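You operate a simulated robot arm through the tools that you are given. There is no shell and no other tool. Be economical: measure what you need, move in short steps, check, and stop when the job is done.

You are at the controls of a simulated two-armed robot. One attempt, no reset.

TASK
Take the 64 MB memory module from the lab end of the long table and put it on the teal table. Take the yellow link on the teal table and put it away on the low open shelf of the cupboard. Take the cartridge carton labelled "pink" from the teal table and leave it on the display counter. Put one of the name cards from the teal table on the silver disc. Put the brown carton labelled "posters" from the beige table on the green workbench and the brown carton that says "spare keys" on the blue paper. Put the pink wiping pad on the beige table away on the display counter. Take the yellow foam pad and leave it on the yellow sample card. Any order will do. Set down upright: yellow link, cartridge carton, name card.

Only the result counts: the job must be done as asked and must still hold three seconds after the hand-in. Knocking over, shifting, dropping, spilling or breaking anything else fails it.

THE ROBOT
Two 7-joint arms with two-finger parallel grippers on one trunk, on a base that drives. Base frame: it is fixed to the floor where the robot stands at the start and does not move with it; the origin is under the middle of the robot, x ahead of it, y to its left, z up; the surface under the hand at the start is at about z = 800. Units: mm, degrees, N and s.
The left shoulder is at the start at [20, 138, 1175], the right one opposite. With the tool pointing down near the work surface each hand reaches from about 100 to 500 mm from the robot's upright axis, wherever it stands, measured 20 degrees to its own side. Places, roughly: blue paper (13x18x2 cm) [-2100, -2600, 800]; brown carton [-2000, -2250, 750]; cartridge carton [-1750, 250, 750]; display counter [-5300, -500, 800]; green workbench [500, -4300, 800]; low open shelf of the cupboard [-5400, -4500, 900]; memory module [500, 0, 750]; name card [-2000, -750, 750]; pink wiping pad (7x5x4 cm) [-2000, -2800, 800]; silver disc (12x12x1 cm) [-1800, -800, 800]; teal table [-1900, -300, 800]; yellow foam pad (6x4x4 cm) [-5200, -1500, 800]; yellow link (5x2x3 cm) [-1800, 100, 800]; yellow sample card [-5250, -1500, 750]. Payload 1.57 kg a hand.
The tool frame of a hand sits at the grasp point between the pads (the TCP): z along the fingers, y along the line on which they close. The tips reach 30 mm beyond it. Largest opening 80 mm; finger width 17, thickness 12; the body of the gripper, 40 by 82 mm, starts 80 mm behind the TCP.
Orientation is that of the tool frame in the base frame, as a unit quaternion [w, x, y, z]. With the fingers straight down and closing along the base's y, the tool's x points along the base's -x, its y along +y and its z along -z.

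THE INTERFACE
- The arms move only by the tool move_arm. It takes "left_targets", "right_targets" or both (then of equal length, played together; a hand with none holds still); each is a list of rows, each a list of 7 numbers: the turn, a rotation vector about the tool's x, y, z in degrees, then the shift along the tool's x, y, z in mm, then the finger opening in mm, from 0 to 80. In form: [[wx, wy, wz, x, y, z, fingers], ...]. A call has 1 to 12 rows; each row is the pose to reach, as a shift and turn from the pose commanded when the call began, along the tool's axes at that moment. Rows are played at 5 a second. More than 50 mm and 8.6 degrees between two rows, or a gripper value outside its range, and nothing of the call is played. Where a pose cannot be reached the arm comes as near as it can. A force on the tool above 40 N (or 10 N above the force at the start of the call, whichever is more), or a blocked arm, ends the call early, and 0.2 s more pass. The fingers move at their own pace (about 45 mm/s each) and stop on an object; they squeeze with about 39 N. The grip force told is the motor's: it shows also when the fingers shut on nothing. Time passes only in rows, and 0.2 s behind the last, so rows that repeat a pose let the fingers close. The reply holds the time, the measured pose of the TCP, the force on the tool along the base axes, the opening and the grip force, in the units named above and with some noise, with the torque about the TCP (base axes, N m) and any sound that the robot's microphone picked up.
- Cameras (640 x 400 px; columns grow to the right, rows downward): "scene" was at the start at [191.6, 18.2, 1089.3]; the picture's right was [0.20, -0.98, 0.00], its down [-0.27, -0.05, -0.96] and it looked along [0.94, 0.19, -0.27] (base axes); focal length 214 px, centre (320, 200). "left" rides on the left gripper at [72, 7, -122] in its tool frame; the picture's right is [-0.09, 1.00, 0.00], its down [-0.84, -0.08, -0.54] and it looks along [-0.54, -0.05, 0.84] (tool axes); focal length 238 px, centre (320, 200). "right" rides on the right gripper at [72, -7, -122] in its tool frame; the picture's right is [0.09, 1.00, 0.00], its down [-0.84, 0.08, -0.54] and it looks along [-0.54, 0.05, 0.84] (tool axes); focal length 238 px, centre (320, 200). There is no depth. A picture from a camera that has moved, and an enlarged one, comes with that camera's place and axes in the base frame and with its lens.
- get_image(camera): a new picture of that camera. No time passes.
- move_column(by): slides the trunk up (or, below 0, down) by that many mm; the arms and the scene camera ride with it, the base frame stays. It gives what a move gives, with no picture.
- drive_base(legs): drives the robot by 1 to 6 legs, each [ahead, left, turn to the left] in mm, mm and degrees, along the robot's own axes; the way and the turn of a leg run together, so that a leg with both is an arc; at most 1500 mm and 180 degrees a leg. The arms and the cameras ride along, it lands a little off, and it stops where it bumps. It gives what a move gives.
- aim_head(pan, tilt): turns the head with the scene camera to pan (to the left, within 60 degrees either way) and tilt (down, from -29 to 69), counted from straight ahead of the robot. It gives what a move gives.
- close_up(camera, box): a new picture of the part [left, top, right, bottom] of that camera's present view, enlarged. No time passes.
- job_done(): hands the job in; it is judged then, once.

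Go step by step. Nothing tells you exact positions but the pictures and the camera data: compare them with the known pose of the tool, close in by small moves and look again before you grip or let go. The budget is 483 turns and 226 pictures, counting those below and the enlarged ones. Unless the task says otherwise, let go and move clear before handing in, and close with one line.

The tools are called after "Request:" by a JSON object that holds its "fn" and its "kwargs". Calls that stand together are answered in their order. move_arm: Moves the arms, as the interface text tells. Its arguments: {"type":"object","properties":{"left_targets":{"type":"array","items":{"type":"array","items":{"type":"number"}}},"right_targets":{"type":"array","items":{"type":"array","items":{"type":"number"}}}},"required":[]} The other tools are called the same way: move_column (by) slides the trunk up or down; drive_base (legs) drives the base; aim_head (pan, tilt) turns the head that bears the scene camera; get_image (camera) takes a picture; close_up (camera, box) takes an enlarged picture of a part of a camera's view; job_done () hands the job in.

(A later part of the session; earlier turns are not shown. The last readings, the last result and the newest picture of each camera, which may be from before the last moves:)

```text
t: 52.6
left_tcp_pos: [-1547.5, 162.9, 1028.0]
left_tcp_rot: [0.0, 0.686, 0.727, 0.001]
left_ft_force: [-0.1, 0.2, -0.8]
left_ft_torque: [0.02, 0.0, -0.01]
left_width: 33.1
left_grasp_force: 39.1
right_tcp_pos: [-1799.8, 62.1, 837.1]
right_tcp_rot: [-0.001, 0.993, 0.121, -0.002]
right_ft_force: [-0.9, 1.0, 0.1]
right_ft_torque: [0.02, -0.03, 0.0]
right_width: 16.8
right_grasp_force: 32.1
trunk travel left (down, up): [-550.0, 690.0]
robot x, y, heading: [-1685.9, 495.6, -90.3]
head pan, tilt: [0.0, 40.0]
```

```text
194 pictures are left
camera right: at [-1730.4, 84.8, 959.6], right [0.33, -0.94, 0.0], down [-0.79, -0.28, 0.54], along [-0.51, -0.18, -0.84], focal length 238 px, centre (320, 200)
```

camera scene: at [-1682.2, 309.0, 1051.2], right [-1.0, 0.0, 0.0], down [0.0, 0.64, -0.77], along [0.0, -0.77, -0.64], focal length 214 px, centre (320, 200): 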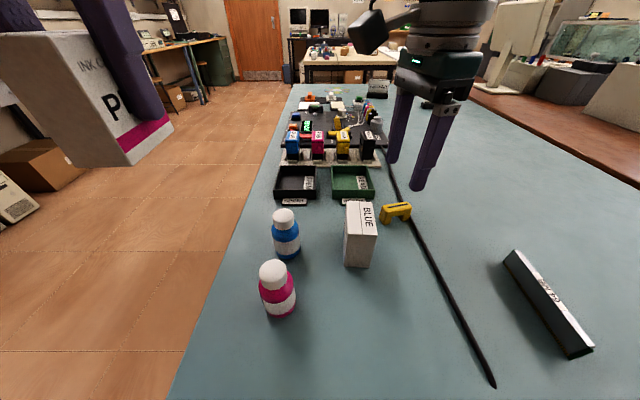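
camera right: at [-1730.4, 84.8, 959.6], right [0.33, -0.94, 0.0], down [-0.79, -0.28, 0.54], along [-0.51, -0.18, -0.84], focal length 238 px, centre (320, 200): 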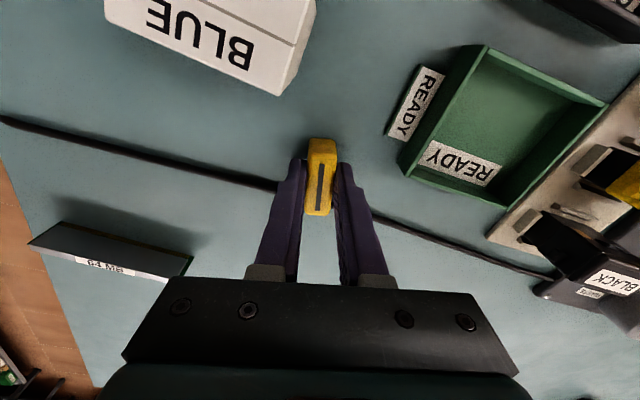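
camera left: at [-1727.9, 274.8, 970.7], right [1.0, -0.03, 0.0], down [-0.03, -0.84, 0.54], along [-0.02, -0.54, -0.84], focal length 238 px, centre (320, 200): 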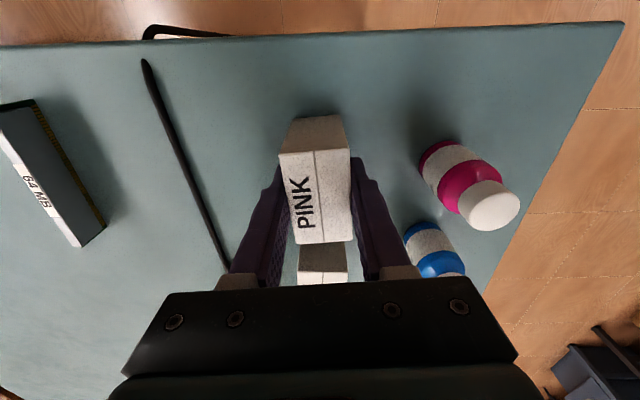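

Link gripped. I lift it, pull back, back off and turn toward the display counter side.

Request:
{"fn": "move_arm", "kwargs": {"right_targets": [[0, 0, 0, 0, 0, -45, 5], [0, 0, 0, 0, 0, -90, 5], [0, 0, 0, 0, 0, -135, 5], [0, 0, 0, 0, -20, -180, 5], [0, 0, 0, 0, -60, -190, 5], [0, 0, 0, 0, -105, -200, 5], [0, 0, 0, 0, -150, -200, 5]]}}

Request:
{"fn": "drive_base", "kwargs": {"legs": [[-350, 0, 0], [0, 0, -90]]}}

Request:
{"fn": "aim_head", "kwargs": {"pan": 0, "tilt": 15}}

Request:
{"fn": "get_image", "kwargs": {"camera": "scene"}}

```text
t: 54.2
left_tcp_pos: [-1547.8, 163.6, 1028.6]
left_tcp_rot: [0.0, 0.686, 0.727, 0.001]
left_ft_force: [-0.4, 0.4, -0.7]
left_ft_torque: [-0.01, -0.02, 0.0]
left_width: 33.2
left_grasp_force: 38.6
right_tcp_pos: [-1835.5, 210.6, 1029.8]
right_tcp_rot: [-0.024, 0.993, 0.116, -0.006]
right_ft_force: [0.3, -0.1, -0.6]
right_ft_torque: [-0.01, 0.0, 0.02]
right_width: 16.9
right_grasp_force: 32.4
trunk travel left (down, up): [-550.0, 690.0]
robot x, y, heading: [-1681.4, 493.8, -90.1]
head pan, tilt: [0.0, 40.0]
```

```text
t: 60.4
left_tcp_pos: [-2014.1, 719.7, 1028.3]
left_tcp_rot: [0.0, 1.0, 0.023, 0.001]
left_ft_force: [0.0, -0.7, 0.4]
left_ft_torque: [0.01, 0.0, 0.02]
left_width: 33.2
left_grasp_force: 38.3
right_tcp_pos: [-1962.1, 1008.9, 1029.0]
right_tcp_rot: [-0.021, 0.784, -0.62, 0.01]
right_ft_force: [0.3, -1.1, -0.1]
right_ft_torque: [0.01, -0.01, 0.02]
right_width: 16.9
right_grasp_force: 31.8
trunk travel left (down, up): [-550.0, 690.0]
robot x, y, heading: [-1676.8, 852.8, 179.3]
head pan, tilt: [0.0, 40.0]
```

```text
t: 61.3
left_tcp_pos: [-2014.8, 720.0, 1027.7]
left_tcp_rot: [0.001, 1.0, 0.024, 0.001]
left_ft_force: [-0.6, 0.2, -0.6]
left_ft_torque: [-0.01, -0.04, 0.0]
left_width: 33.1
left_grasp_force: 39.3
right_tcp_pos: [-1962.0, 1008.3, 1027.7]
right_tcp_rot: [-0.023, 0.783, -0.621, 0.012]
right_ft_force: [0.4, -0.3, 0.4]
right_ft_torque: [0.03, 0.0, 0.01]
right_width: 16.8
right_grasp_force: 31.7
trunk travel left (down, up): [-550.0, 690.0]
robot x, y, heading: [-1682.7, 850.8, 179.2]
head pan, tilt: [0.0, 15.0]
```

```text
193 pictures are left
camera scene: at [-1874.9, 853.2, 1090.7], right [0.01, 1.0, 0.0], down [0.26, 0.0, -0.97], along [-0.97, 0.01, -0.26], focal length 214 px, centre (320, 200)
```

scene: 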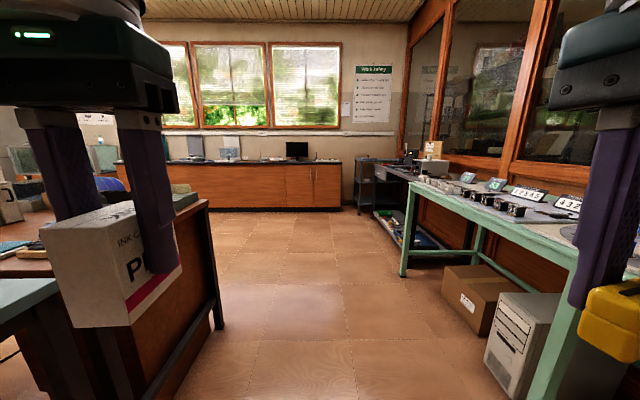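

The way ahead to the counter by the windows is clear. I drive up toward it.

Request:
{"fn": "drive_base", "kwargs": {"legs": [[1500, 0, 0], [1100, 0, 0]]}}

Request:
{"fn": "aim_head", "kwargs": {"pan": 40, "tilt": 15}}

Request:
{"fn": "get_image", "kwargs": {"camera": "scene"}}

```text
t: 73.9
left_tcp_pos: [-4599.0, 767.1, 1027.4]
left_tcp_rot: [-0.001, 1.0, 0.026, 0.001]
left_ft_force: [-0.6, 0.2, -1.1]
left_ft_torque: [0.01, 0.02, -0.02]
left_width: 33.0
left_grasp_force: 39.4
right_tcp_pos: [-4547.8, 1056.0, 1027.6]
right_tcp_rot: [-0.022, 0.785, -0.619, 0.01]
right_ft_force: [-0.5, 0.4, 0.2]
right_ft_torque: [0.04, 0.0, -0.01]
right_width: 16.8
right_grasp_force: 32.0
trunk travel left (down, up): [-550.0, 690.0]
robot x, y, heading: [-4265.8, 897.4, 179.4]
head pan, tilt: [0.0, 15.0]
```

```text
t: 75.0
left_tcp_pos: [-4598.7, 767.3, 1027.7]
left_tcp_rot: [-0.001, 1.0, 0.026, 0.0]
left_ft_force: [0.2, 0.2, 0.2]
left_ft_torque: [0.01, -0.04, 0.03]
left_width: 32.9
left_grasp_force: 38.7
right_tcp_pos: [-4547.9, 1057.1, 1027.8]
right_tcp_rot: [-0.023, 0.785, -0.619, 0.01]
right_ft_force: [-0.7, 0.7, -1.3]
right_ft_torque: [-0.01, 0.01, -0.02]
right_width: 16.9
right_grasp_force: 32.0
trunk travel left (down, up): [-550.0, 690.0]
robot x, y, heading: [-4266.7, 903.1, 179.5]
head pan, tilt: [40.0, 15.0]
```

```text
192 pictures are left
camera scene: at [-4439.8, 841.6, 1090.8], right [-0.64, 0.77, 0.0], down [0.2, 0.16, -0.97], along [-0.75, -0.61, -0.26], focal length 214 px, centre (320, 200)
```

scene: 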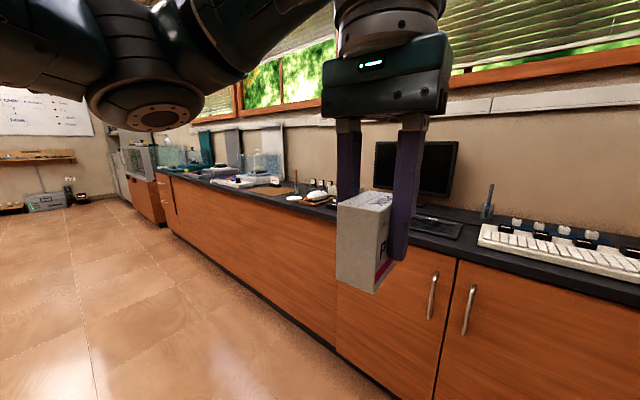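

A long counter runs along the wall. I move along it to y ≈ -450.

Request:
{"fn": "drive_base", "kwargs": {"legs": [[0, 1350, 0]]}}

Request:
{"fn": "aim_head", "kwargs": {"pan": 0, "tilt": 20}}

Request:
{"fn": "get_image", "kwargs": {"camera": "scene"}}

```text
t: 81.7
left_tcp_pos: [-4614.6, -582.5, 1028.4]
left_tcp_rot: [0.001, 1.0, 0.024, 0.002]
left_ft_force: [-0.1, -0.1, -1.0]
left_ft_torque: [-0.02, -0.02, 0.01]
left_width: 33.3
left_grasp_force: 38.6
right_tcp_pos: [-4562.4, -294.2, 1028.0]
right_tcp_rot: [-0.024, 0.784, -0.621, 0.01]
right_ft_force: [0.8, -0.8, 0.4]
right_ft_torque: [0.0, 0.02, 0.02]
right_width: 17.0
right_grasp_force: 32.0
trunk travel left (down, up): [-550.0, 690.0]
robot x, y, heading: [-4283.1, -451.3, 179.5]
head pan, tilt: [40.0, 15.0]
```

```text
t: 82.8
left_tcp_pos: [-4614.7, -581.4, 1028.0]
left_tcp_rot: [0.001, 1.0, 0.025, 0.0]
left_ft_force: [0.4, -0.2, -0.3]
left_ft_torque: [-0.02, 0.02, 0.0]
left_width: 32.9
left_grasp_force: 39.4
right_tcp_pos: [-4562.5, -292.7, 1027.4]
right_tcp_rot: [-0.023, 0.784, -0.621, 0.011]
right_ft_force: [0.1, -0.7, -0.7]
right_ft_torque: [0.03, -0.02, 0.0]
right_width: 17.1
right_grasp_force: 32.0
trunk travel left (down, up): [-550.0, 690.0]
robot x, y, heading: [-4282.5, -447.2, 179.3]
head pan, tilt: [0.0, 20.0]
```

```text
191 pictures are left
camera scene: at [-4475.4, -448.9, 1082.7], right [0.01, 1.0, 0.0], down [0.34, 0.0, -0.94], along [-0.94, 0.01, -0.34], focal length 214 px, centre (320, 200)
```

scene: 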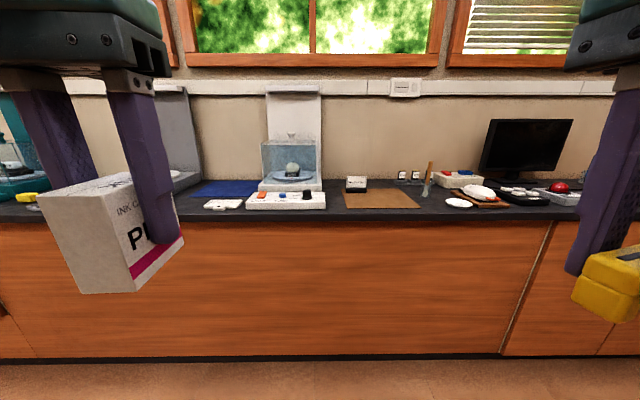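

Let me get closer and look down at the free places on the counter.

Request:
{"fn": "drive_base", "kwargs": {"legs": [[430, 0, 0]]}}

Request:
{"fn": "aim_head", "kwargs": {"pan": 0, "tilt": 35}}

Request:
{"fn": "get_image", "kwargs": {"camera": "scene"}}

```text
t: 85.4
left_tcp_pos: [-5047.6, -572.5, 1027.5]
left_tcp_rot: [0.001, 1.0, 0.018, 0.001]
left_ft_force: [-0.3, 0.1, -1.1]
left_ft_torque: [0.01, -0.01, -0.02]
left_width: 33.0
left_grasp_force: 38.8
right_tcp_pos: [-4992.9, -282.1, 1027.9]
right_tcp_rot: [-0.024, 0.78, -0.625, 0.011]
right_ft_force: [0.8, -0.1, -0.4]
right_ft_torque: [0.02, 0.02, 0.01]
right_width: 17.2
right_grasp_force: 32.6
trunk travel left (down, up): [-550.0, 690.0]
robot x, y, heading: [-4714.0, -446.1, 178.7]
head pan, tilt: [0.0, 20.0]
```

```text
t: 86.2
left_tcp_pos: [-5047.8, -572.6, 1028.6]
left_tcp_rot: [0.001, 1.0, 0.018, 0.001]
left_ft_force: [1.6, 0.3, -0.3]
left_ft_torque: [0.01, 0.02, 0.02]
left_width: 33.4
left_grasp_force: 39.1
right_tcp_pos: [-4993.1, -282.8, 1028.1]
right_tcp_rot: [-0.023, 0.78, -0.625, 0.011]
right_ft_force: [0.2, -0.5, -0.7]
right_ft_torque: [0.0, -0.03, 0.0]
right_width: 16.9
right_grasp_force: 32.3
trunk travel left (down, up): [-550.0, 690.0]
robot x, y, heading: [-4714.5, -441.6, 178.7]
head pan, tilt: [0.0, 35.0]
```

```text
190 pictures are left
camera scene: at [-4902.0, -439.7, 1058.9], right [0.02, 1.0, 0.0], down [0.57, -0.01, -0.82], along [-0.82, 0.02, -0.57], focal length 214 px, centre (320, 200)
```

scene: 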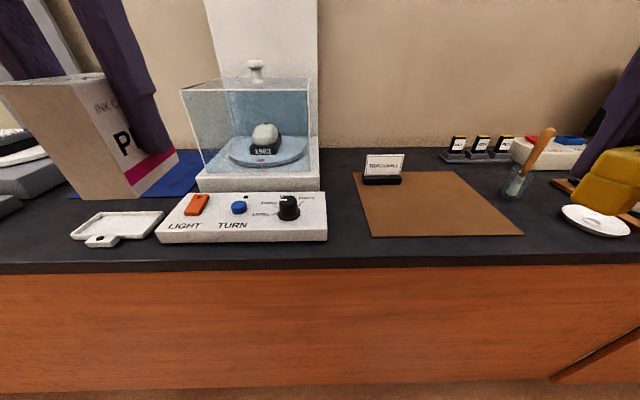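

The space here is crowded. I look to either side for a clearer spot.

Request:
{"fn": "aim_head", "kwargs": {"pan": 50, "tilt": 30}}

Request:
{"fn": "get_image", "kwargs": {"camera": "scene"}}

Request:
{"fn": "aim_head", "kwargs": {"pan": -50, "tilt": 30}}

Request:
{"fn": "get_image", "kwargs": {"camera": "scene"}}

```text
t: 87.4
left_tcp_pos: [-5046.8, -572.2, 1029.4]
left_tcp_rot: [0.002, 1.0, 0.019, 0.001]
left_ft_force: [-0.5, 0.9, -0.7]
left_ft_torque: [-0.01, 0.03, -0.03]
left_width: 33.3
left_grasp_force: 38.6
right_tcp_pos: [-4992.5, -283.3, 1027.9]
right_tcp_rot: [-0.023, 0.781, -0.625, 0.01]
right_ft_force: [0.5, -0.5, -0.4]
right_ft_torque: [0.01, 0.04, 0.05]
right_width: 16.9
right_grasp_force: 32.0
trunk travel left (down, up): [-550.0, 690.0]
robot x, y, heading: [-4713.5, -446.1, 178.9]
head pan, tilt: [50.0, 30.0]
```

```text
189 pictures are left
camera scene: at [-4873.6, -509.6, 1066.6], right [-0.75, 0.66, 0.0], down [0.33, 0.38, -0.87], along [-0.57, -0.65, -0.5], focal length 214 px, centre (320, 200)
```

scene: 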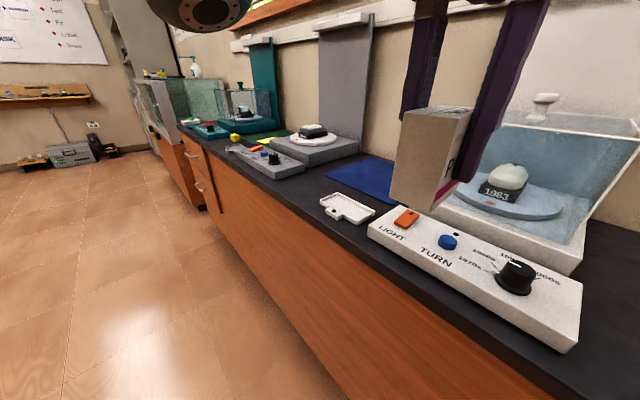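

```text
t: 89.1
left_tcp_pos: [-5047.5, -570.9, 1027.7]
left_tcp_rot: [0.001, 1.0, 0.019, 0.0]
left_ft_force: [0.4, 0.5, -0.2]
left_ft_torque: [-0.04, 0.0, 0.0]
left_width: 33.1
left_grasp_force: 39.3
right_tcp_pos: [-4992.0, -283.3, 1027.8]
right_tcp_rot: [-0.023, 0.78, -0.625, 0.011]
right_ft_force: [0.1, 0.4, -0.6]
right_ft_torque: [0.02, -0.01, -0.02]
right_width: 17.0
right_grasp_force: 32.1
trunk travel left (down, up): [-550.0, 690.0]
robot x, y, heading: [-4715.9, -443.5, 178.4]
head pan, tilt: [-50.0, 30.0]
```

```text
188 pictures are left
camera scene: at [-4870.6, -371.1, 1066.6], right [0.78, 0.63, 0.0], down [0.31, -0.39, -0.87], along [-0.54, 0.68, -0.5], focal length 214 px, centre (320, 200)
```

scene: 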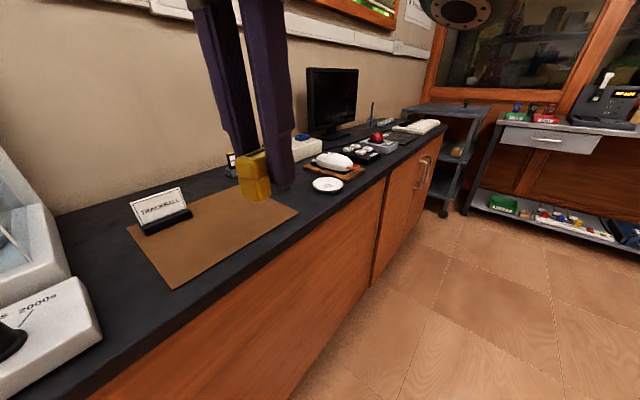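

There is a clear gap on the counter near [-5175, -915], between the tray and the grey turntable panel. I move the carton there.

Request:
{"fn": "drive_base", "kwargs": {"legs": [[0, 343, 0], [60, 0, 1]]}}

Request:
{"fn": "aim_head", "kwargs": {"pan": 15, "tilt": 40}}

Request:
{"fn": "get_image", "kwargs": {"camera": "scene"}}

Request:
{"fn": "get_image", "kwargs": {"camera": "left"}}

```text
t: 92.0
left_tcp_pos: [-5115.6, -924.8, 1028.0]
left_tcp_rot: [0.001, 1.0, 0.025, 0.001]
left_ft_force: [-0.3, -0.7, 0.4]
left_ft_torque: [0.03, 0.01, 0.0]
left_width: 33.2
left_grasp_force: 39.1
right_tcp_pos: [-5064.8, -636.1, 1027.6]
right_tcp_rot: [-0.023, 0.785, -0.619, 0.011]
right_ft_force: [0.1, 0.9, -1.0]
right_ft_torque: [0.0, -0.01, 0.01]
right_width: 16.9
right_grasp_force: 32.5
trunk travel left (down, up): [-550.0, 690.0]
robot x, y, heading: [-4783.0, -793.1, 179.7]
head pan, tilt: [-50.0, 30.0]
```

```text
t: 93.3
left_tcp_pos: [-5116.3, -925.9, 1028.0]
left_tcp_rot: [0.0, 1.0, 0.026, 0.001]
left_ft_force: [0.6, 0.3, -1.0]
left_ft_torque: [-0.04, 0.01, -0.01]
left_width: 33.2
left_grasp_force: 38.9
right_tcp_pos: [-5065.3, -636.5, 1027.2]
right_tcp_rot: [-0.023, 0.785, -0.619, 0.011]
right_ft_force: [0.0, 0.7, 0.5]
right_ft_torque: [0.02, 0.03, 0.01]
right_width: 17.1
right_grasp_force: 31.9
trunk travel left (down, up): [-550.0, 690.0]
robot x, y, heading: [-4784.5, -794.7, 179.6]
head pan, tilt: [15.0, 40.0]
```

```text
187 pictures are left
camera scene: at [-4965.7, -813.3, 1051.2], right [-0.25, 0.97, 0.0], down [0.62, 0.16, -0.77], along [-0.74, -0.19, -0.64], focal length 214 px, centre (320, 200)
```

scene: 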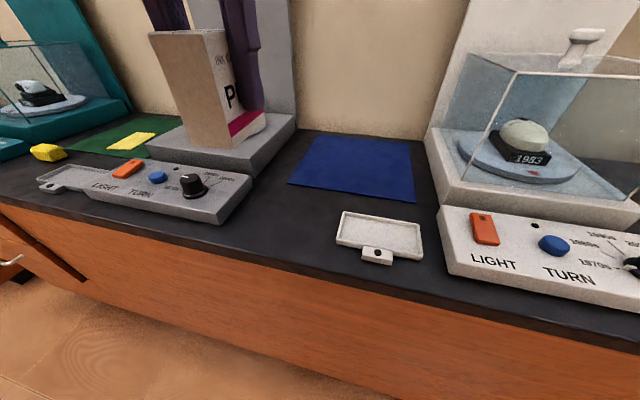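

```text
186 pictures are left
camera left: at [-5042.9, -927.4, 1149.5], right [-0.04, -1.0, 0.0], down [-0.84, 0.04, 0.54], along [-0.54, 0.02, -0.84], focal length 238 px, centre (320, 200)
```

left: 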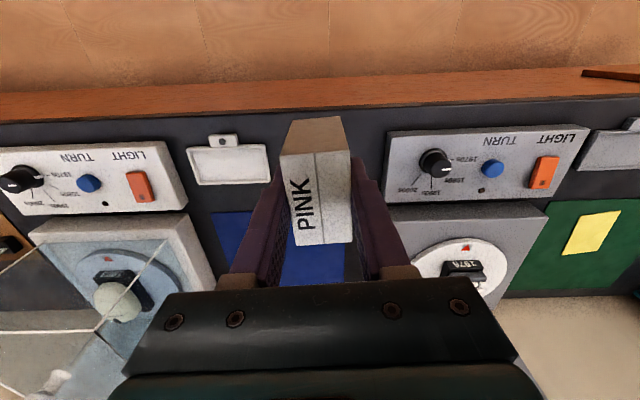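

The gap is about 170 mm wide and centred under the hand. I move forward and down, then creep.

Request:
{"fn": "move_arm", "kwargs": {"left_targets": [[0, 0, 0, -28, -1.5, 25, 20], [0, 0, 0, -56, -3, 50, 20], [0, 0, 0, -84, -4.4, 75, 20], [0, 0, 0, -84, -4.4, 110, 20], [0, 0, 0, -84, -4.4, 140, 20], [0, 0, 0, -84, -4.4, 155, 20]]}}

Request:
{"fn": "get_image", "kwargs": {"camera": "scene"}}

Request:
{"fn": "get_image", "kwargs": {"camera": "left"}}

```text
t: 94.8
left_tcp_pos: [-5198.8, -926.2, 872.3]
left_tcp_rot: [0.001, 1.0, 0.026, 0.001]
left_ft_force: [0.5, -0.2, 0.0]
left_ft_torque: [-0.01, 0.0, -0.03]
left_width: 33.1
left_grasp_force: 39.3
right_tcp_pos: [-5063.6, -635.9, 1027.5]
right_tcp_rot: [-0.023, 0.785, -0.619, 0.01]
right_ft_force: [0.0, 0.0, -0.1]
right_ft_torque: [-0.03, 0.0, 0.02]
right_width: 17.1
right_grasp_force: 31.8
trunk travel left (down, up): [-550.0, 690.0]
robot x, y, heading: [-4782.7, -793.0, 179.4]
head pan, tilt: [15.0, 40.0]
```

```text
185 pictures are left
camera scene: at [-4965.6, -813.3, 1051.2], right [-0.25, 0.97, 0.0], down [0.62, 0.16, -0.77], along [-0.74, -0.19, -0.64], focal length 214 px, centre (320, 200)
```

scene: 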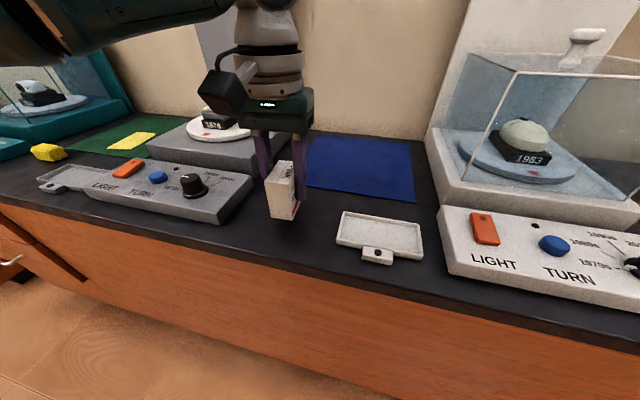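

```text
184 pictures are left
camera left: at [-5126.2, -927.4, 994.8], right [-0.04, -1.0, 0.0], down [-0.84, 0.04, 0.54], along [-0.54, 0.02, -0.84], focal length 238 px, centre (320, 200)
```

left: 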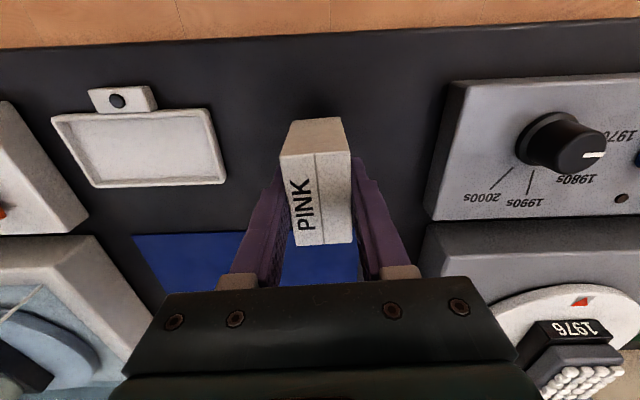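

Clear all round. I creep down to contact.

Request:
{"fn": "move_arm", "kwargs": {"left_targets": [[0, 0, 0, 0, 0, 6, 20], [0, 0, 0, 0, 0, 11, 20], [0, 0, 0, 0, 0, 14, 20], [0, 0, 0, 0, 0, 16, 20], [0, 0, 0, 0, 0, 18, 20], [0, 0, 0, 0, 0, 20, 20], [0, 0, 0, 0, 0, 22, 20], [0, 0, 0, 0, 0, 24, 20]]}}

```text
t: 96.5
left_tcp_pos: [-5199.4, -927.2, 848.3]
left_tcp_rot: [0.001, 1.0, 0.026, 0.001]
left_ft_force: [-0.8, 0.4, -0.9]
left_ft_torque: [0.0, 0.01, 0.0]
left_width: 33.2
left_grasp_force: 39.1
right_tcp_pos: [-5064.1, -635.6, 1027.6]
right_tcp_rot: [-0.023, 0.785, -0.619, 0.01]
right_ft_force: [-0.1, -0.4, -0.9]
right_ft_torque: [0.0, -0.01, -0.02]
right_width: 16.9
right_grasp_force: 31.4
trunk travel left (down, up): [-550.0, 690.0]
robot x, y, heading: [-4782.1, -794.6, 179.6]
head pan, tilt: [15.0, 40.0]
```

Request:
{"fn": "move_arm", "kwargs": {"left_targets": [[0, 0, 0, 0, 0, 2, 20], [0, 0, 0, 0, 0, 4, 20], [0, 0, 0, 0, 0, 6, 20], [0, 0, 0, 0, 0, 8, 20], [0, 0, 0, 0, 0, 10, 20], [0, 0, 0, 0, 0, 12, 20], [0, 0, 0, 0, 0, 14, 20], [0, 0, 0, 0, 0, 16, 20]]}}

Request:
{"fn": "close_up", "kwargs": {"camera": "scene", "box": [240, 150, 340, 240]}}

```text
t: 98.3
left_tcp_pos: [-5199.8, -927.0, 835.4]
left_tcp_rot: [0.001, 1.0, 0.025, 0.0]
left_ft_force: [8.4, -1.1, 35.2]
left_ft_torque: [0.01, -0.07, -0.02]
left_width: 33.5
left_grasp_force: 39.0
right_tcp_pos: [-5065.1, -636.4, 1028.1]
right_tcp_rot: [-0.022, 0.785, -0.619, 0.011]
right_ft_force: [-0.9, -0.1, -0.1]
right_ft_torque: [0.04, 0.01, 0.01]
right_width: 17.2
right_grasp_force: 31.6
trunk travel left (down, up): [-550.0, 690.0]
robot x, y, heading: [-4786.3, -795.2, 179.3]
head pan, tilt: [15.0, 40.0]
```

```text
4.44 times, centred on (290, 195) of scene
camera zoom: at [-4966.4, -814.5, 1051.8], right [-0.25, 0.97, 0.0], down [0.62, 0.16, -0.77], along [-0.74, -0.19, -0.64], focal length 953 px, centre (453, 222)
```

zoom: 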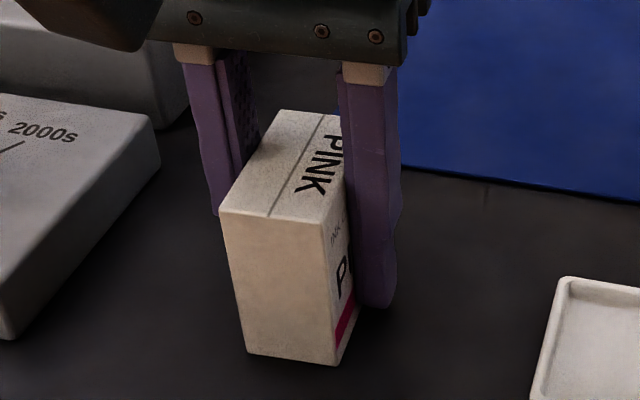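

Contact made. I ease the force, open and rise.

Request:
{"fn": "move_arm", "kwargs": {"left_targets": [[0, 0, 0, 0, 0, -2.5, 20], [0, 0, 0, 0, 0, -2.5, 50], [0, 0, 0, 0, 0, -2.5, 60], [0, 0, 0, 0, 0, -2.5, 60], [0, 0, 0, 0, 0, -45, 60], [0, 0, 0, 0, 0, -90, 60], [0, 0, 0, 15, 0, -130, 60], [0, 0, 0, 45, 0, -160, 60], [0, 0, 0, 80, 0, -190, 60]]}}

Request:
{"fn": "get_image", "kwargs": {"camera": "scene"}}

```text
t: 100.3
left_tcp_pos: [-5118.8, -920.4, 1023.3]
left_tcp_rot: [0.002, 1.0, 0.026, 0.001]
left_ft_force: [0.9, 0.1, 0.6]
left_ft_torque: [0.02, 0.01, -0.03]
left_width: 60.0
left_grasp_force: 0.1
right_tcp_pos: [-5063.8, -636.1, 1027.5]
right_tcp_rot: [-0.022, 0.785, -0.619, 0.011]
right_ft_force: [-0.4, -0.5, -0.4]
right_ft_torque: [0.04, -0.02, 0.02]
right_width: 17.0
right_grasp_force: 32.2
trunk travel left (down, up): [-550.0, 690.0]
robot x, y, heading: [-4783.4, -788.9, 179.7]
head pan, tilt: [15.0, 40.0]
```

```text
182 pictures are left
camera scene: at [-4965.7, -813.5, 1051.2], right [-0.25, 0.97, 0.0], down [0.62, 0.16, -0.77], along [-0.74, -0.19, -0.64], focal length 214 px, centre (320, 200)
```

scene: 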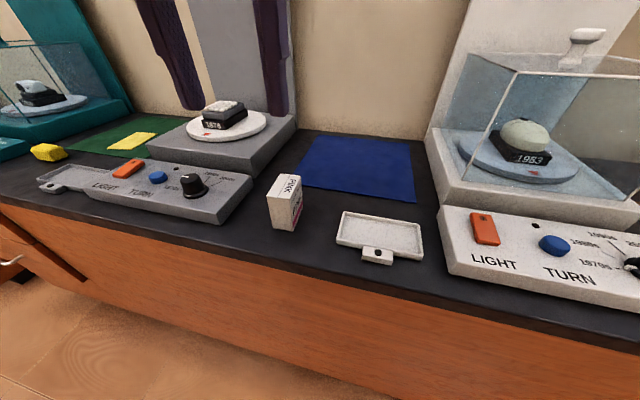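

The carton stands upright. Next is the yellow foam pad, so I shift left along the counter.

Request:
{"fn": "drive_base", "kwargs": {"legs": [[0, 610, 0]]}}

Request:
{"fn": "get_image", "kwargs": {"camera": "scene"}}

Request:
{"fn": "get_image", "kwargs": {"camera": "left"}}

```text
t: 103.7
left_tcp_pos: [-5119.9, -1522.1, 1024.1]
left_tcp_rot: [0.001, 1.0, 0.031, 0.001]
left_ft_force: [0.0, 0.2, -0.4]
left_ft_torque: [-0.01, -0.01, 0.01]
left_width: 60.2
left_grasp_force: 0.0
right_tcp_pos: [-5066.9, -1238.1, 1026.9]
right_tcp_rot: [-0.023, 0.788, -0.615, 0.01]
right_ft_force: [0.0, -0.3, -0.6]
right_ft_torque: [0.02, -0.04, -0.01]
right_width: 17.2
right_grasp_force: 31.4
trunk travel left (down, up): [-550.0, 690.0]
robot x, y, heading: [-4787.6, -1392.0, -179.9]
head pan, tilt: [15.0, 40.0]
```

```text
181 pictures are left
camera scene: at [-4967.2, -1414.8, 1051.2], right [-0.26, 0.97, 0.0], down [0.62, 0.17, -0.77], along [-0.74, -0.2, -0.64], focal length 214 px, centre (320, 200)
```

scene: 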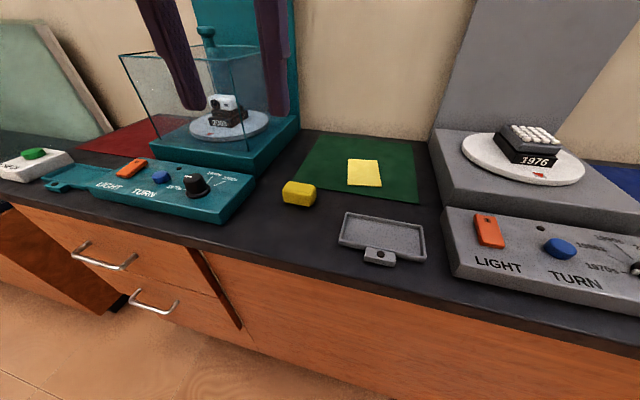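

```text
180 pictures are left
camera left: at [-5047.2, -1524.9, 1145.0], right [-0.03, -1.0, 0.0], down [-0.84, 0.03, 0.54], along [-0.54, 0.02, -0.84], focal length 238 px, centre (320, 200)
```

left: 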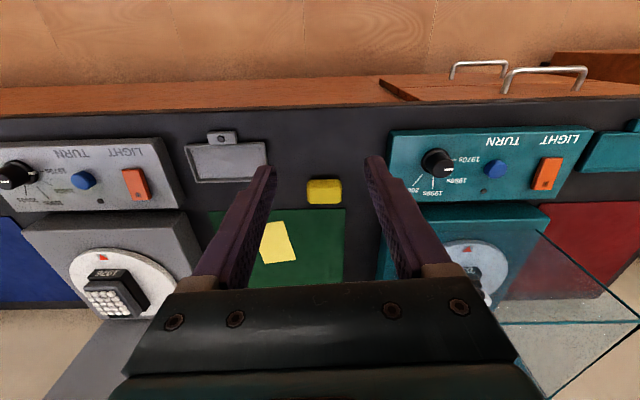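

The foam pad lies near [-5230, -1523] and the card is on the green mat behind it. I move above the pad with the left hand fully open.

Request:
{"fn": "move_arm", "kwargs": {"left_targets": [[0, 0, 0, -35, -2.2, 30, 80], [0, 0, 0, -70, -4.4, 60, 80], [0, 0, 0, -108, -6.7, 80, 80], [0, 0, 0, -108, -6.7, 100, 80], [0, 0, 0, -108, -6.7, 110, 80]]}}

Request:
{"fn": "get_image", "kwargs": {"camera": "left"}}

Request:
{"fn": "get_image", "kwargs": {"camera": "scene"}}

```text
t: 104.9
left_tcp_pos: [-5228.9, -1522.3, 912.6]
left_tcp_rot: [0.002, 1.0, 0.03, 0.001]
left_ft_force: [-0.3, 0.1, -0.4]
left_ft_torque: [0.0, -0.01, -0.02]
left_width: 80.0
left_grasp_force: 0.1
right_tcp_pos: [-5067.2, -1237.7, 1026.4]
right_tcp_rot: [-0.023, 0.788, -0.615, 0.01]
right_ft_force: [0.2, 0.0, -1.3]
right_ft_torque: [0.02, -0.02, -0.02]
right_width: 17.2
right_grasp_force: 31.6
trunk travel left (down, up): [-550.0, 690.0]
robot x, y, heading: [-4783.9, -1388.9, -179.9]
head pan, tilt: [15.0, 40.0]
```

```text
179 pictures are left
camera left: at [-5155.1, -1524.8, 1033.8], right [-0.03, -1.0, 0.0], down [-0.84, 0.03, 0.54], along [-0.54, 0.02, -0.84], focal length 238 px, centre (320, 200)
```

left: 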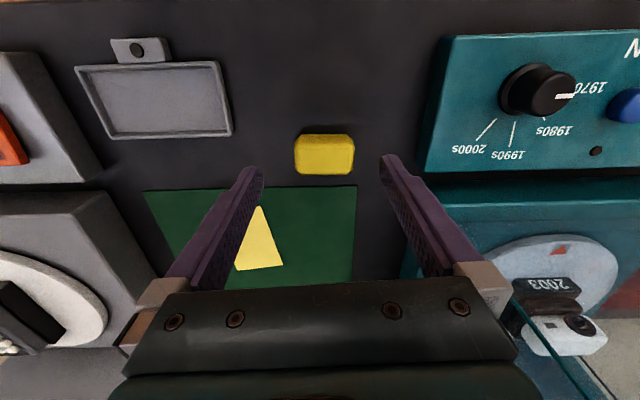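

```text
178 pictures are left
camera scene: at [-4967.2, -1414.7, 1051.2], right [-0.26, 0.97, 0.0], down [0.62, 0.17, -0.77], along [-0.74, -0.2, -0.64], focal length 214 px, centre (320, 200)
```

scene: 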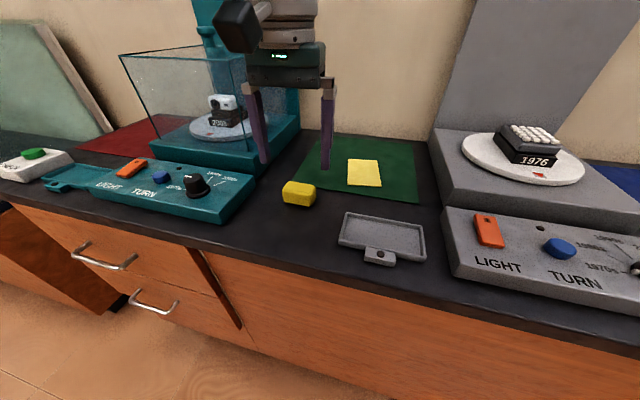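

The pad is slightly farther on, at about x = -5245. I correct and lower with the fingers wide open.

Request:
{"fn": "move_arm", "kwargs": {"left_targets": [[0, 0, 0, -16, 3.5, 30, 80], [0, 0, 0, -16, 3.5, 60, 80], [0, 0, 0, -16, 3.5, 75, 80]]}}

Request:
{"fn": "get_image", "kwargs": {"camera": "left"}}

Request:
{"fn": "close_up", "kwargs": {"camera": "scene", "box": [230, 130, 390, 230]}}

```text
t: 105.7
left_tcp_pos: [-5243.5, -1528.7, 837.1]
left_tcp_rot: [0.002, 1.0, 0.03, 0.002]
left_ft_force: [0.4, -0.2, 0.1]
left_ft_torque: [-0.01, 0.0, -0.02]
left_width: 79.9
left_grasp_force: 0.0
right_tcp_pos: [-5068.2, -1238.3, 1028.3]
right_tcp_rot: [-0.023, 0.788, -0.615, 0.01]
right_ft_force: [-0.2, -0.3, -0.6]
right_ft_torque: [0.01, 0.01, 0.03]
right_width: 17.1
right_grasp_force: 32.4
trunk travel left (down, up): [-550.0, 690.0]
robot x, y, heading: [-4784.4, -1397.4, -179.9]
head pan, tilt: [15.0, 40.0]
```

```text
177 pictures are left
camera left: at [-5170.8, -1530.2, 957.4], right [-0.03, -1.0, 0.0], down [-0.84, 0.03, 0.54], along [-0.54, 0.02, -0.84], focal length 238 px, centre (320, 200)
```

left: 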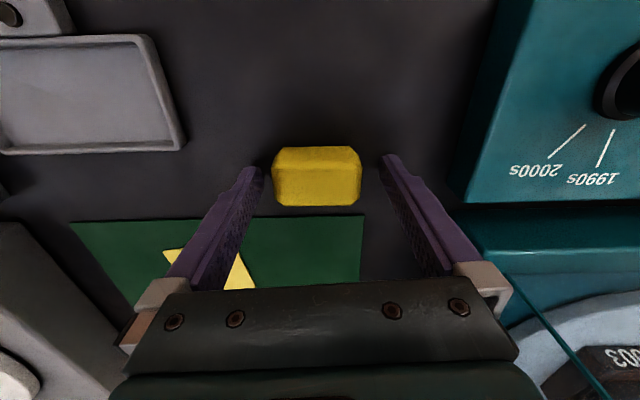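

```text
4.00 times, centred on (310, 180) of scene
camera zoom: at [-4967.2, -1414.7, 1051.3], right [-0.26, 0.97, 0.0], down [0.62, 0.17, -0.77], along [-0.74, -0.2, -0.64], focal length 858 px, centre (360, 280)
```

zoom: 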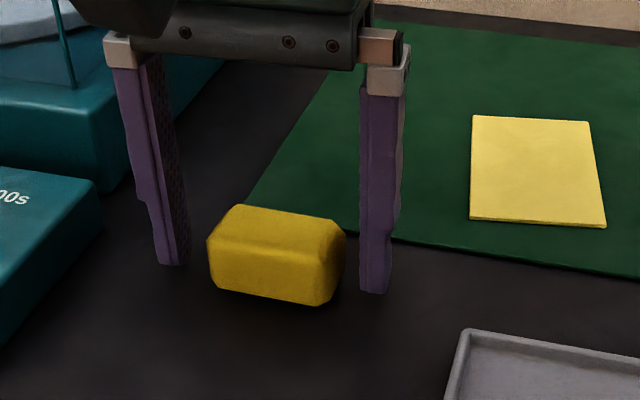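

Both fingers straddle the pad. I lower the rest and close.

Request:
{"fn": "move_arm", "kwargs": {"left_targets": [[0, 0, 0, -6, -2, 10, 80], [0, 0, 0, -6, -2, 17, 80], [0, 0, 0, -6, -2, 17, 60], [0, 0, 0, -6, -2, 17, 45], [0, 0, 0, -6, -2, 17, 40], [0, 0, 0, -6, -2, 17, 40]]}}

Request:
{"fn": "get_image", "kwargs": {"camera": "left"}}

```text
t: 106.3
left_tcp_pos: [-5241.7, -1528.5, 830.1]
left_tcp_rot: [-0.001, 1.0, 0.03, 0.002]
left_ft_force: [7.1, -1.5, 14.6]
left_ft_torque: [-0.22, -0.07, -0.06]
left_width: 79.9
left_grasp_force: 0.2
left hand out of reach, approached as far as the arm can: row 1, 2
right_tcp_pos: [-5065.9, -1239.1, 1027.3]
right_tcp_rot: [-0.023, 0.788, -0.615, 0.011]
right_ft_force: [-0.5, 0.0, -0.3]
right_ft_torque: [-0.02, 0.03, -0.03]
right_width: 17.0
right_grasp_force: 32.0
trunk travel left (down, up): [-550.0, 690.0]
robot x, y, heading: [-4783.8, -1394.8, -179.7]
head pan, tilt: [15.0, 40.0]
stopped in row 2 (left hand): the force on the tool passed its limit at 54 N (the readings are from after the stop); the commanded pose is now the measured one
```

```text
175 pictures are left
camera left: at [-5169.1, -1531.2, 951.6], right [-0.03, -1.0, 0.0], down [-0.84, 0.03, 0.54], along [-0.54, 0.02, -0.84], focal length 238 px, centre (320, 200)
```

left: 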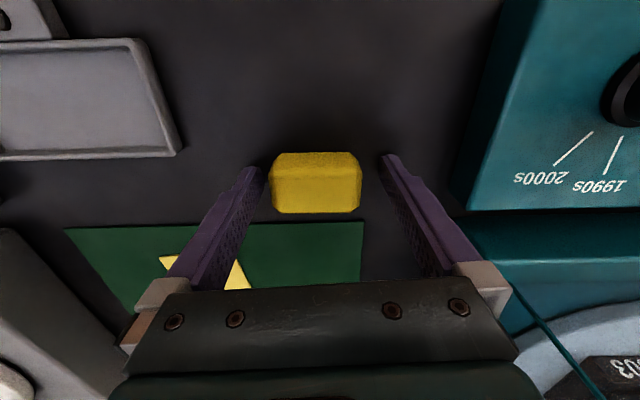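

The tips have touched the counter, so its top is about z = 800. The pad lies between the fingers. I raise 2 mm and close.

Request:
{"fn": "move_arm", "kwargs": {"left_targets": [[0, 0, 0, 0, 0, -2.5, 80], [0, 0, 0, 0, -1.5, -2.5, 60], [0, 0, 0, 0, -1.5, -2.5, 45], [0, 0, 0, 0, -1.5, -2.5, 40], [0, 0, 0, 0, -1.5, -2.5, 40]]}}

Request:
{"fn": "get_image", "kwargs": {"camera": "left"}}

```text
t: 107.5
left_tcp_pos: [-5241.3, -1527.5, 831.3]
left_tcp_rot: [-0.001, 1.0, 0.03, 0.001]
left_ft_force: [-0.4, 1.0, -0.2]
left_ft_torque: [0.03, 0.01, 0.02]
left_width: 55.7
left_grasp_force: 35.7
right_tcp_pos: [-5068.3, -1239.3, 1028.6]
right_tcp_rot: [-0.022, 0.789, -0.614, 0.011]
right_ft_force: [-0.1, 0.6, -0.5]
right_ft_torque: [0.02, 0.02, -0.01]
right_width: 17.0
right_grasp_force: 31.8
trunk travel left (down, up): [-550.0, 690.0]
robot x, y, heading: [-4787.9, -1391.7, -179.8]
head pan, tilt: [15.0, 40.0]
```

```text
174 pictures are left
camera left: at [-5169.1, -1528.8, 953.2], right [-0.03, -1.0, 0.0], down [-0.84, 0.02, 0.54], along [-0.54, 0.02, -0.84], focal length 238 px, centre (320, 200)
```

left: 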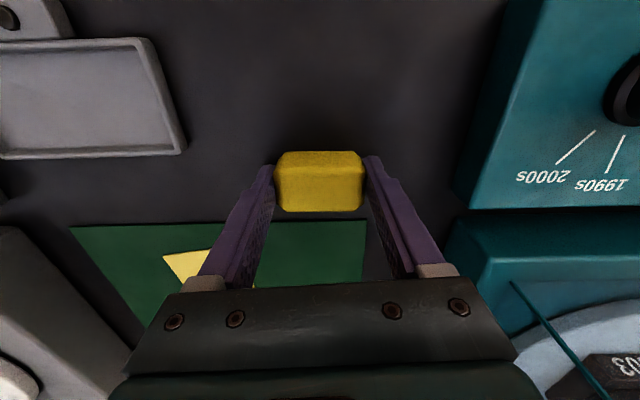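

Gripped. I lift, then move right and ease toward the counter so the card comes within reach.

Request:
{"fn": "move_arm", "kwargs": {"left_targets": [[0, 0, 0, 0, 0, -40, 40], [0, 0, 0, 20, 0, -80, 40], [0, 0, 0, 50, 0, -110, 40]]}}

Request:
{"fn": "drive_base", "kwargs": {"legs": [[0, -103, 0], [50, 0, 0]]}}

Request:
{"fn": "drive_base", "kwargs": {"legs": [[40, 0, 0]]}}

```text
t: 108.3
left_tcp_pos: [-5192.9, -1525.2, 942.0]
left_tcp_rot: [0.0, 0.999, 0.033, 0.002]
left_ft_force: [0.0, -0.3, -0.4]
left_ft_torque: [0.0, 0.0, 0.0]
left_width: 55.7
left_grasp_force: 39.0
right_tcp_pos: [-5067.2, -1239.4, 1027.9]
right_tcp_rot: [-0.023, 0.789, -0.614, 0.01]
right_ft_force: [0.0, 0.3, -1.0]
right_ft_torque: [0.02, 0.0, -0.03]
right_width: 17.1
right_grasp_force: 32.0
trunk travel left (down, up): [-550.0, 690.0]
robot x, y, heading: [-4783.0, -1394.7, -179.6]
head pan, tilt: [15.0, 40.0]
```

```text
t: 110.0
left_tcp_pos: [-5241.9, -1421.8, 943.1]
left_tcp_rot: [0.0, 1.0, 0.03, 0.001]
left_ft_force: [0.3, -0.3, -0.1]
left_ft_torque: [0.0, -0.02, 0.03]
left_width: 55.3
left_grasp_force: 38.7
right_tcp_pos: [-5118.9, -1136.7, 1028.6]
right_tcp_rot: [-0.023, 0.788, -0.615, 0.01]
right_ft_force: [-0.2, 0.0, -1.0]
right_ft_torque: [0.0, -0.02, 0.0]
right_width: 16.9
right_grasp_force: 31.8
trunk travel left (down, up): [-550.0, 690.0]
robot x, y, heading: [-4833.6, -1291.6, -179.8]
head pan, tilt: [15.0, 40.0]
```

```text
t: 110.9
left_tcp_pos: [-5281.9, -1421.9, 942.2]
left_tcp_rot: [-0.001, 1.0, 0.031, 0.001]
left_ft_force: [-0.4, 0.7, -0.3]
left_ft_torque: [-0.02, -0.02, 0.0]
left_width: 55.4
left_grasp_force: 38.9
right_tcp_pos: [-5157.3, -1135.3, 1027.0]
right_tcp_rot: [-0.024, 0.789, -0.614, 0.01]
right_ft_force: [0.4, -0.2, -0.4]
right_ft_torque: [0.01, -0.03, 0.04]
right_width: 17.1
right_grasp_force: 32.0
trunk travel left (down, up): [-550.0, 690.0]
robot x, y, heading: [-4874.3, -1291.8, -180.2]
head pan, tilt: [15.0, 40.0]
```

Request:
{"fn": "drive_base", "kwargs": {"legs": [[40, 0, 0]]}}

Request:
{"fn": "get_image", "kwargs": {"camera": "scene"}}

Request:
{"fn": "get_image", "kwargs": {"camera": "left"}}

```text
t: 111.7
left_tcp_pos: [-5321.0, -1422.6, 943.2]
left_tcp_rot: [-0.001, 1.0, 0.031, 0.001]
left_ft_force: [-0.3, -0.6, 0.8]
left_ft_torque: [-0.02, -0.01, 0.04]
left_width: 55.2
left_grasp_force: 38.7
right_tcp_pos: [-5195.6, -1136.3, 1027.9]
right_tcp_rot: [-0.023, 0.788, -0.615, 0.01]
right_ft_force: [-0.3, 0.5, -0.2]
right_ft_torque: [-0.03, -0.03, 0.0]
right_width: 17.2
right_grasp_force: 31.9
trunk travel left (down, up): [-550.0, 690.0]
robot x, y, heading: [-4915.3, -1288.8, -179.9]
head pan, tilt: [15.0, 40.0]
```

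```text
173 pictures are left
camera scene: at [-5095.6, -1312.9, 1051.3], right [-0.26, 0.97, 0.0], down [0.62, 0.17, -0.77], along [-0.74, -0.2, -0.64], focal length 214 px, centre (320, 200)
```

scene: 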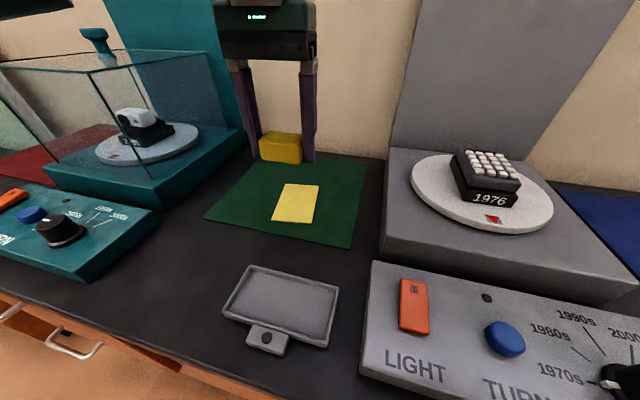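

```text
172 pictures are left
camera left: at [-5248.9, -1423.3, 1064.0], right [-0.03, -1.0, 0.0], down [-0.84, 0.03, 0.54], along [-0.54, 0.02, -0.84], focal length 238 px, centre (320, 200)
```

left: 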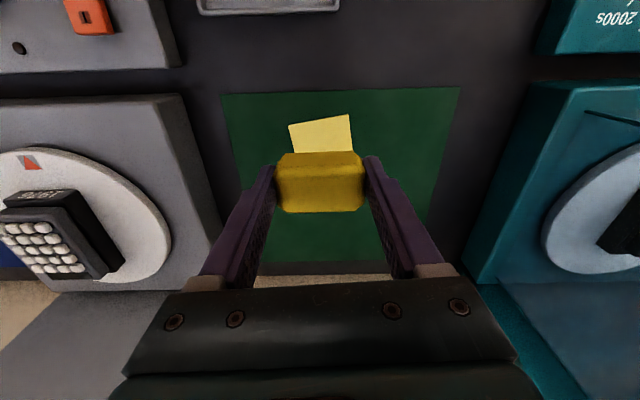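

The card is centred at about [-5368, -1428]. I place the pad there: forward, down to just above, then creep.

Request:
{"fn": "move_arm", "kwargs": {"left_targets": [[0, 0, -1.5, -24, 1.3, 25, 40], [0, 0, -3, -47, 2.6, 55, 40], [0, 0, -3, -47, 2.6, 85, 40], [0, 0, -3, -47, 2.6, 95, 40]]}}

Request:
{"fn": "get_image", "kwargs": {"camera": "scene"}}

Request:
{"fn": "get_image", "kwargs": {"camera": "left"}}

```text
t: 112.7
left_tcp_pos: [-5366.7, -1426.8, 848.1]
left_tcp_rot: [0.0, 0.998, 0.056, 0.002]
left_ft_force: [-0.6, 0.0, -0.1]
left_ft_torque: [0.01, -0.01, 0.02]
left_width: 55.1
left_grasp_force: 38.5
right_tcp_pos: [-5196.2, -1137.2, 1027.3]
right_tcp_rot: [-0.024, 0.788, -0.615, 0.01]
right_ft_force: [0.4, -0.2, 0.4]
right_ft_torque: [0.0, 0.01, 0.0]
right_width: 17.6
right_grasp_force: 32.0
trunk travel left (down, up): [-550.0, 690.0]
robot x, y, heading: [-4913.7, -1289.4, -179.7]
head pan, tilt: [15.0, 40.0]
```

```text
171 pictures are left
camera scene: at [-5095.3, -1312.9, 1051.2], right [-0.26, 0.97, 0.0], down [0.62, 0.17, -0.77], along [-0.74, -0.2, -0.64], focal length 214 px, centre (320, 200)
```

scene: 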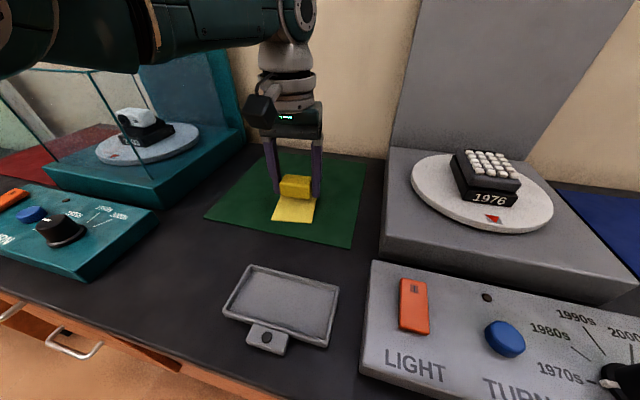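

```text
170 pictures are left
camera left: at [-5295.0, -1424.8, 969.1], right [0.02, -1.0, 0.0], down [-0.84, -0.02, 0.54], along [-0.54, -0.01, -0.84], focal length 238 px, centre (320, 200)
```

left: 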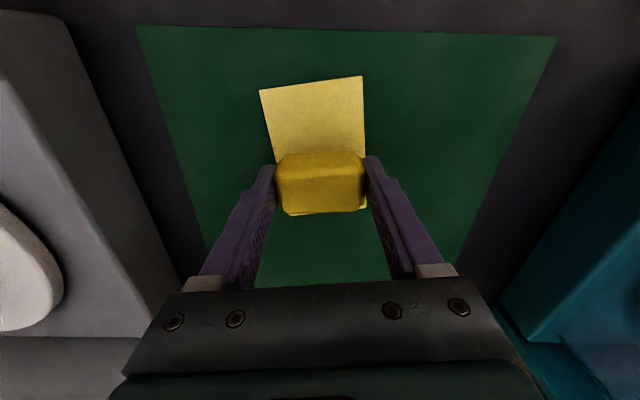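

Well aligned. I creep down onto the card.

Request:
{"fn": "move_arm", "kwargs": {"left_targets": [[0, 0, 0, 0, 0, 6, 40], [0, 0, 0, 0, 0, 9, 40], [0, 0, 0, 0, 0, 11, 40], [0, 0, 0, 0, 0, 13, 40], [0, 0, 0, 0, 0, 15, 40]]}}

```text
t: 113.9
left_tcp_pos: [-5368.8, -1426.8, 838.5]
left_tcp_rot: [-0.001, 0.998, 0.056, 0.0]
left_ft_force: [5.6, -0.1, 16.5]
left_ft_torque: [-0.06, -0.19, -0.02]
left_width: 54.9
left_grasp_force: 39.2
right_tcp_pos: [-5195.5, -1137.5, 1027.6]
right_tcp_rot: [-0.024, 0.789, -0.614, 0.011]
right_ft_force: [0.1, 0.7, 0.3]
right_ft_torque: [-0.02, -0.01, 0.03]
right_width: 17.1
right_grasp_force: 32.6
trunk travel left (down, up): [-550.0, 690.0]
robot x, y, heading: [-4914.6, -1289.8, -179.6]
head pan, tilt: [15.0, 40.0]
stopped in row 5 (left hand): the force on the tool passed its limit at 43 N (the readings are from after the stop); the commanded pose is now the measured one
```

Resting on the card. I release and rise.

Request:
{"fn": "move_arm", "kwargs": {"left_targets": [[0, 0, 0, 0, 0, -1, 60], [0, 0, 0, 0, 0, -1, 78], [0, 0, 0, 0, 0, -1, 78], [0, 0, 0, 0, 0, -45, 78], [0, 0, 0, 0, 0, -90, 78], [0, 0, 0, 35, 0, -120, 78], [0, 0, 0, 70, 0, -150, 78], [0, 0, 0, 105, 0, -175, 78]]}}

Request:
{"fn": "get_image", "kwargs": {"camera": "scene"}}

Request:
{"fn": "get_image", "kwargs": {"camera": "left"}}

```text
t: 115.7
left_tcp_pos: [-5262.9, -1413.1, 1010.4]
left_tcp_rot: [0.0, 0.998, 0.057, 0.002]
left_ft_force: [-0.3, 0.8, 0.1]
left_ft_torque: [0.01, 0.01, -0.04]
left_width: 77.8
left_grasp_force: 0.1
right_tcp_pos: [-5196.2, -1137.0, 1028.8]
right_tcp_rot: [-0.024, 0.788, -0.615, 0.01]
right_ft_force: [-0.3, 0.1, -1.2]
right_ft_torque: [-0.02, 0.01, -0.01]
right_width: 16.9
right_grasp_force: 32.2
trunk travel left (down, up): [-550.0, 690.0]
robot x, y, heading: [-4910.3, -1290.6, -180.2]
head pan, tilt: [15.0, 40.0]
```

```text
169 pictures are left
camera scene: at [-5095.0, -1313.0, 1051.2], right [-0.26, 0.97, 0.0], down [0.62, 0.17, -0.77], along [-0.74, -0.2, -0.64], focal length 214 px, centre (320, 200)
```

scene: 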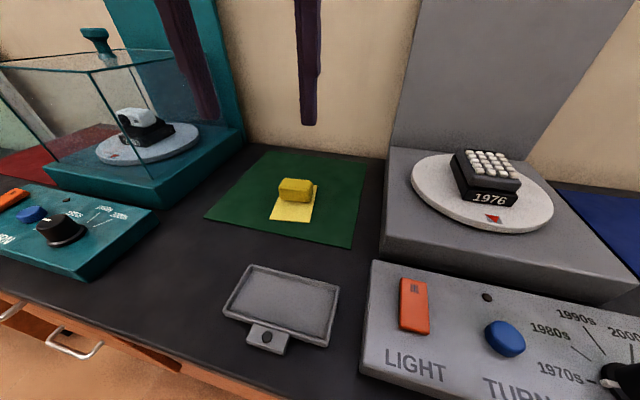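

```text
168 pictures are left
camera left: at [-5192.2, -1411.9, 1132.5], right [0.02, -1.0, 0.0], down [-0.84, -0.02, 0.54], along [-0.54, -0.01, -0.84], focal length 238 px, centre (320, 200)
```

left: 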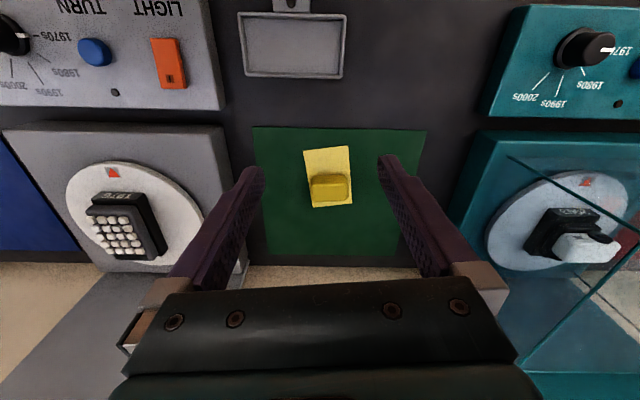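

The pad sits on the card. Next comes the link to the cupboard: I back off and look along the way.

Request:
{"fn": "drive_base", "kwargs": {"legs": [[-500, 0, 0], [0, 0, 90]]}}

Request:
{"fn": "aim_head", "kwargs": {"pan": 0, "tilt": 15}}

Request:
{"fn": "get_image", "kwargs": {"camera": "scene"}}

```text
t: 122.4
left_tcp_pos: [-4290.0, -1639.0, 1010.0]
left_tcp_rot: [-0.001, 0.669, 0.744, 0.0]
left_ft_force: [0.0, 0.1, 0.1]
left_ft_torque: [0.01, -0.01, 0.0]
left_width: 77.9
left_grasp_force: 0.1
right_tcp_pos: [-4567.7, -1568.6, 1028.4]
right_tcp_rot: [-0.024, 0.992, 0.12, -0.009]
right_ft_force: [0.0, 0.5, 0.6]
right_ft_torque: [0.0, 0.01, -0.01]
right_width: 16.9
right_grasp_force: 32.2
trunk travel left (down, up): [-550.0, 690.0]
robot x, y, heading: [-4411.2, -1286.2, -90.1]
head pan, tilt: [15.0, 40.0]
```

```text
t: 123.3
left_tcp_pos: [-4290.9, -1640.8, 1011.1]
left_tcp_rot: [-0.001, 0.669, 0.744, 0.0]
left_ft_force: [-1.0, 0.0, 0.5]
left_ft_torque: [0.01, 0.03, 0.0]
left_width: 77.9
left_grasp_force: 0.1
right_tcp_pos: [-4567.9, -1567.1, 1027.4]
right_tcp_rot: [-0.024, 0.992, 0.12, -0.009]
right_ft_force: [0.2, 0.5, -0.5]
right_ft_torque: [-0.01, -0.02, -0.04]
right_width: 16.9
right_grasp_force: 31.7
trunk travel left (down, up): [-550.0, 690.0]
robot x, y, heading: [-4411.3, -1288.9, -90.2]
head pan, tilt: [0.0, 15.0]
```

```text
167 pictures are left
camera scene: at [-4412.5, -1480.2, 1090.7], right [-1.0, 0.0, 0.0], down [0.0, 0.26, -0.97], along [0.0, -0.97, -0.26], focal length 214 px, centre (320, 200)
```

scene: 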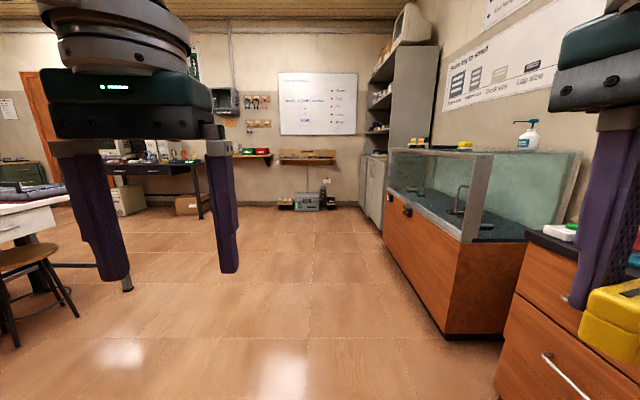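

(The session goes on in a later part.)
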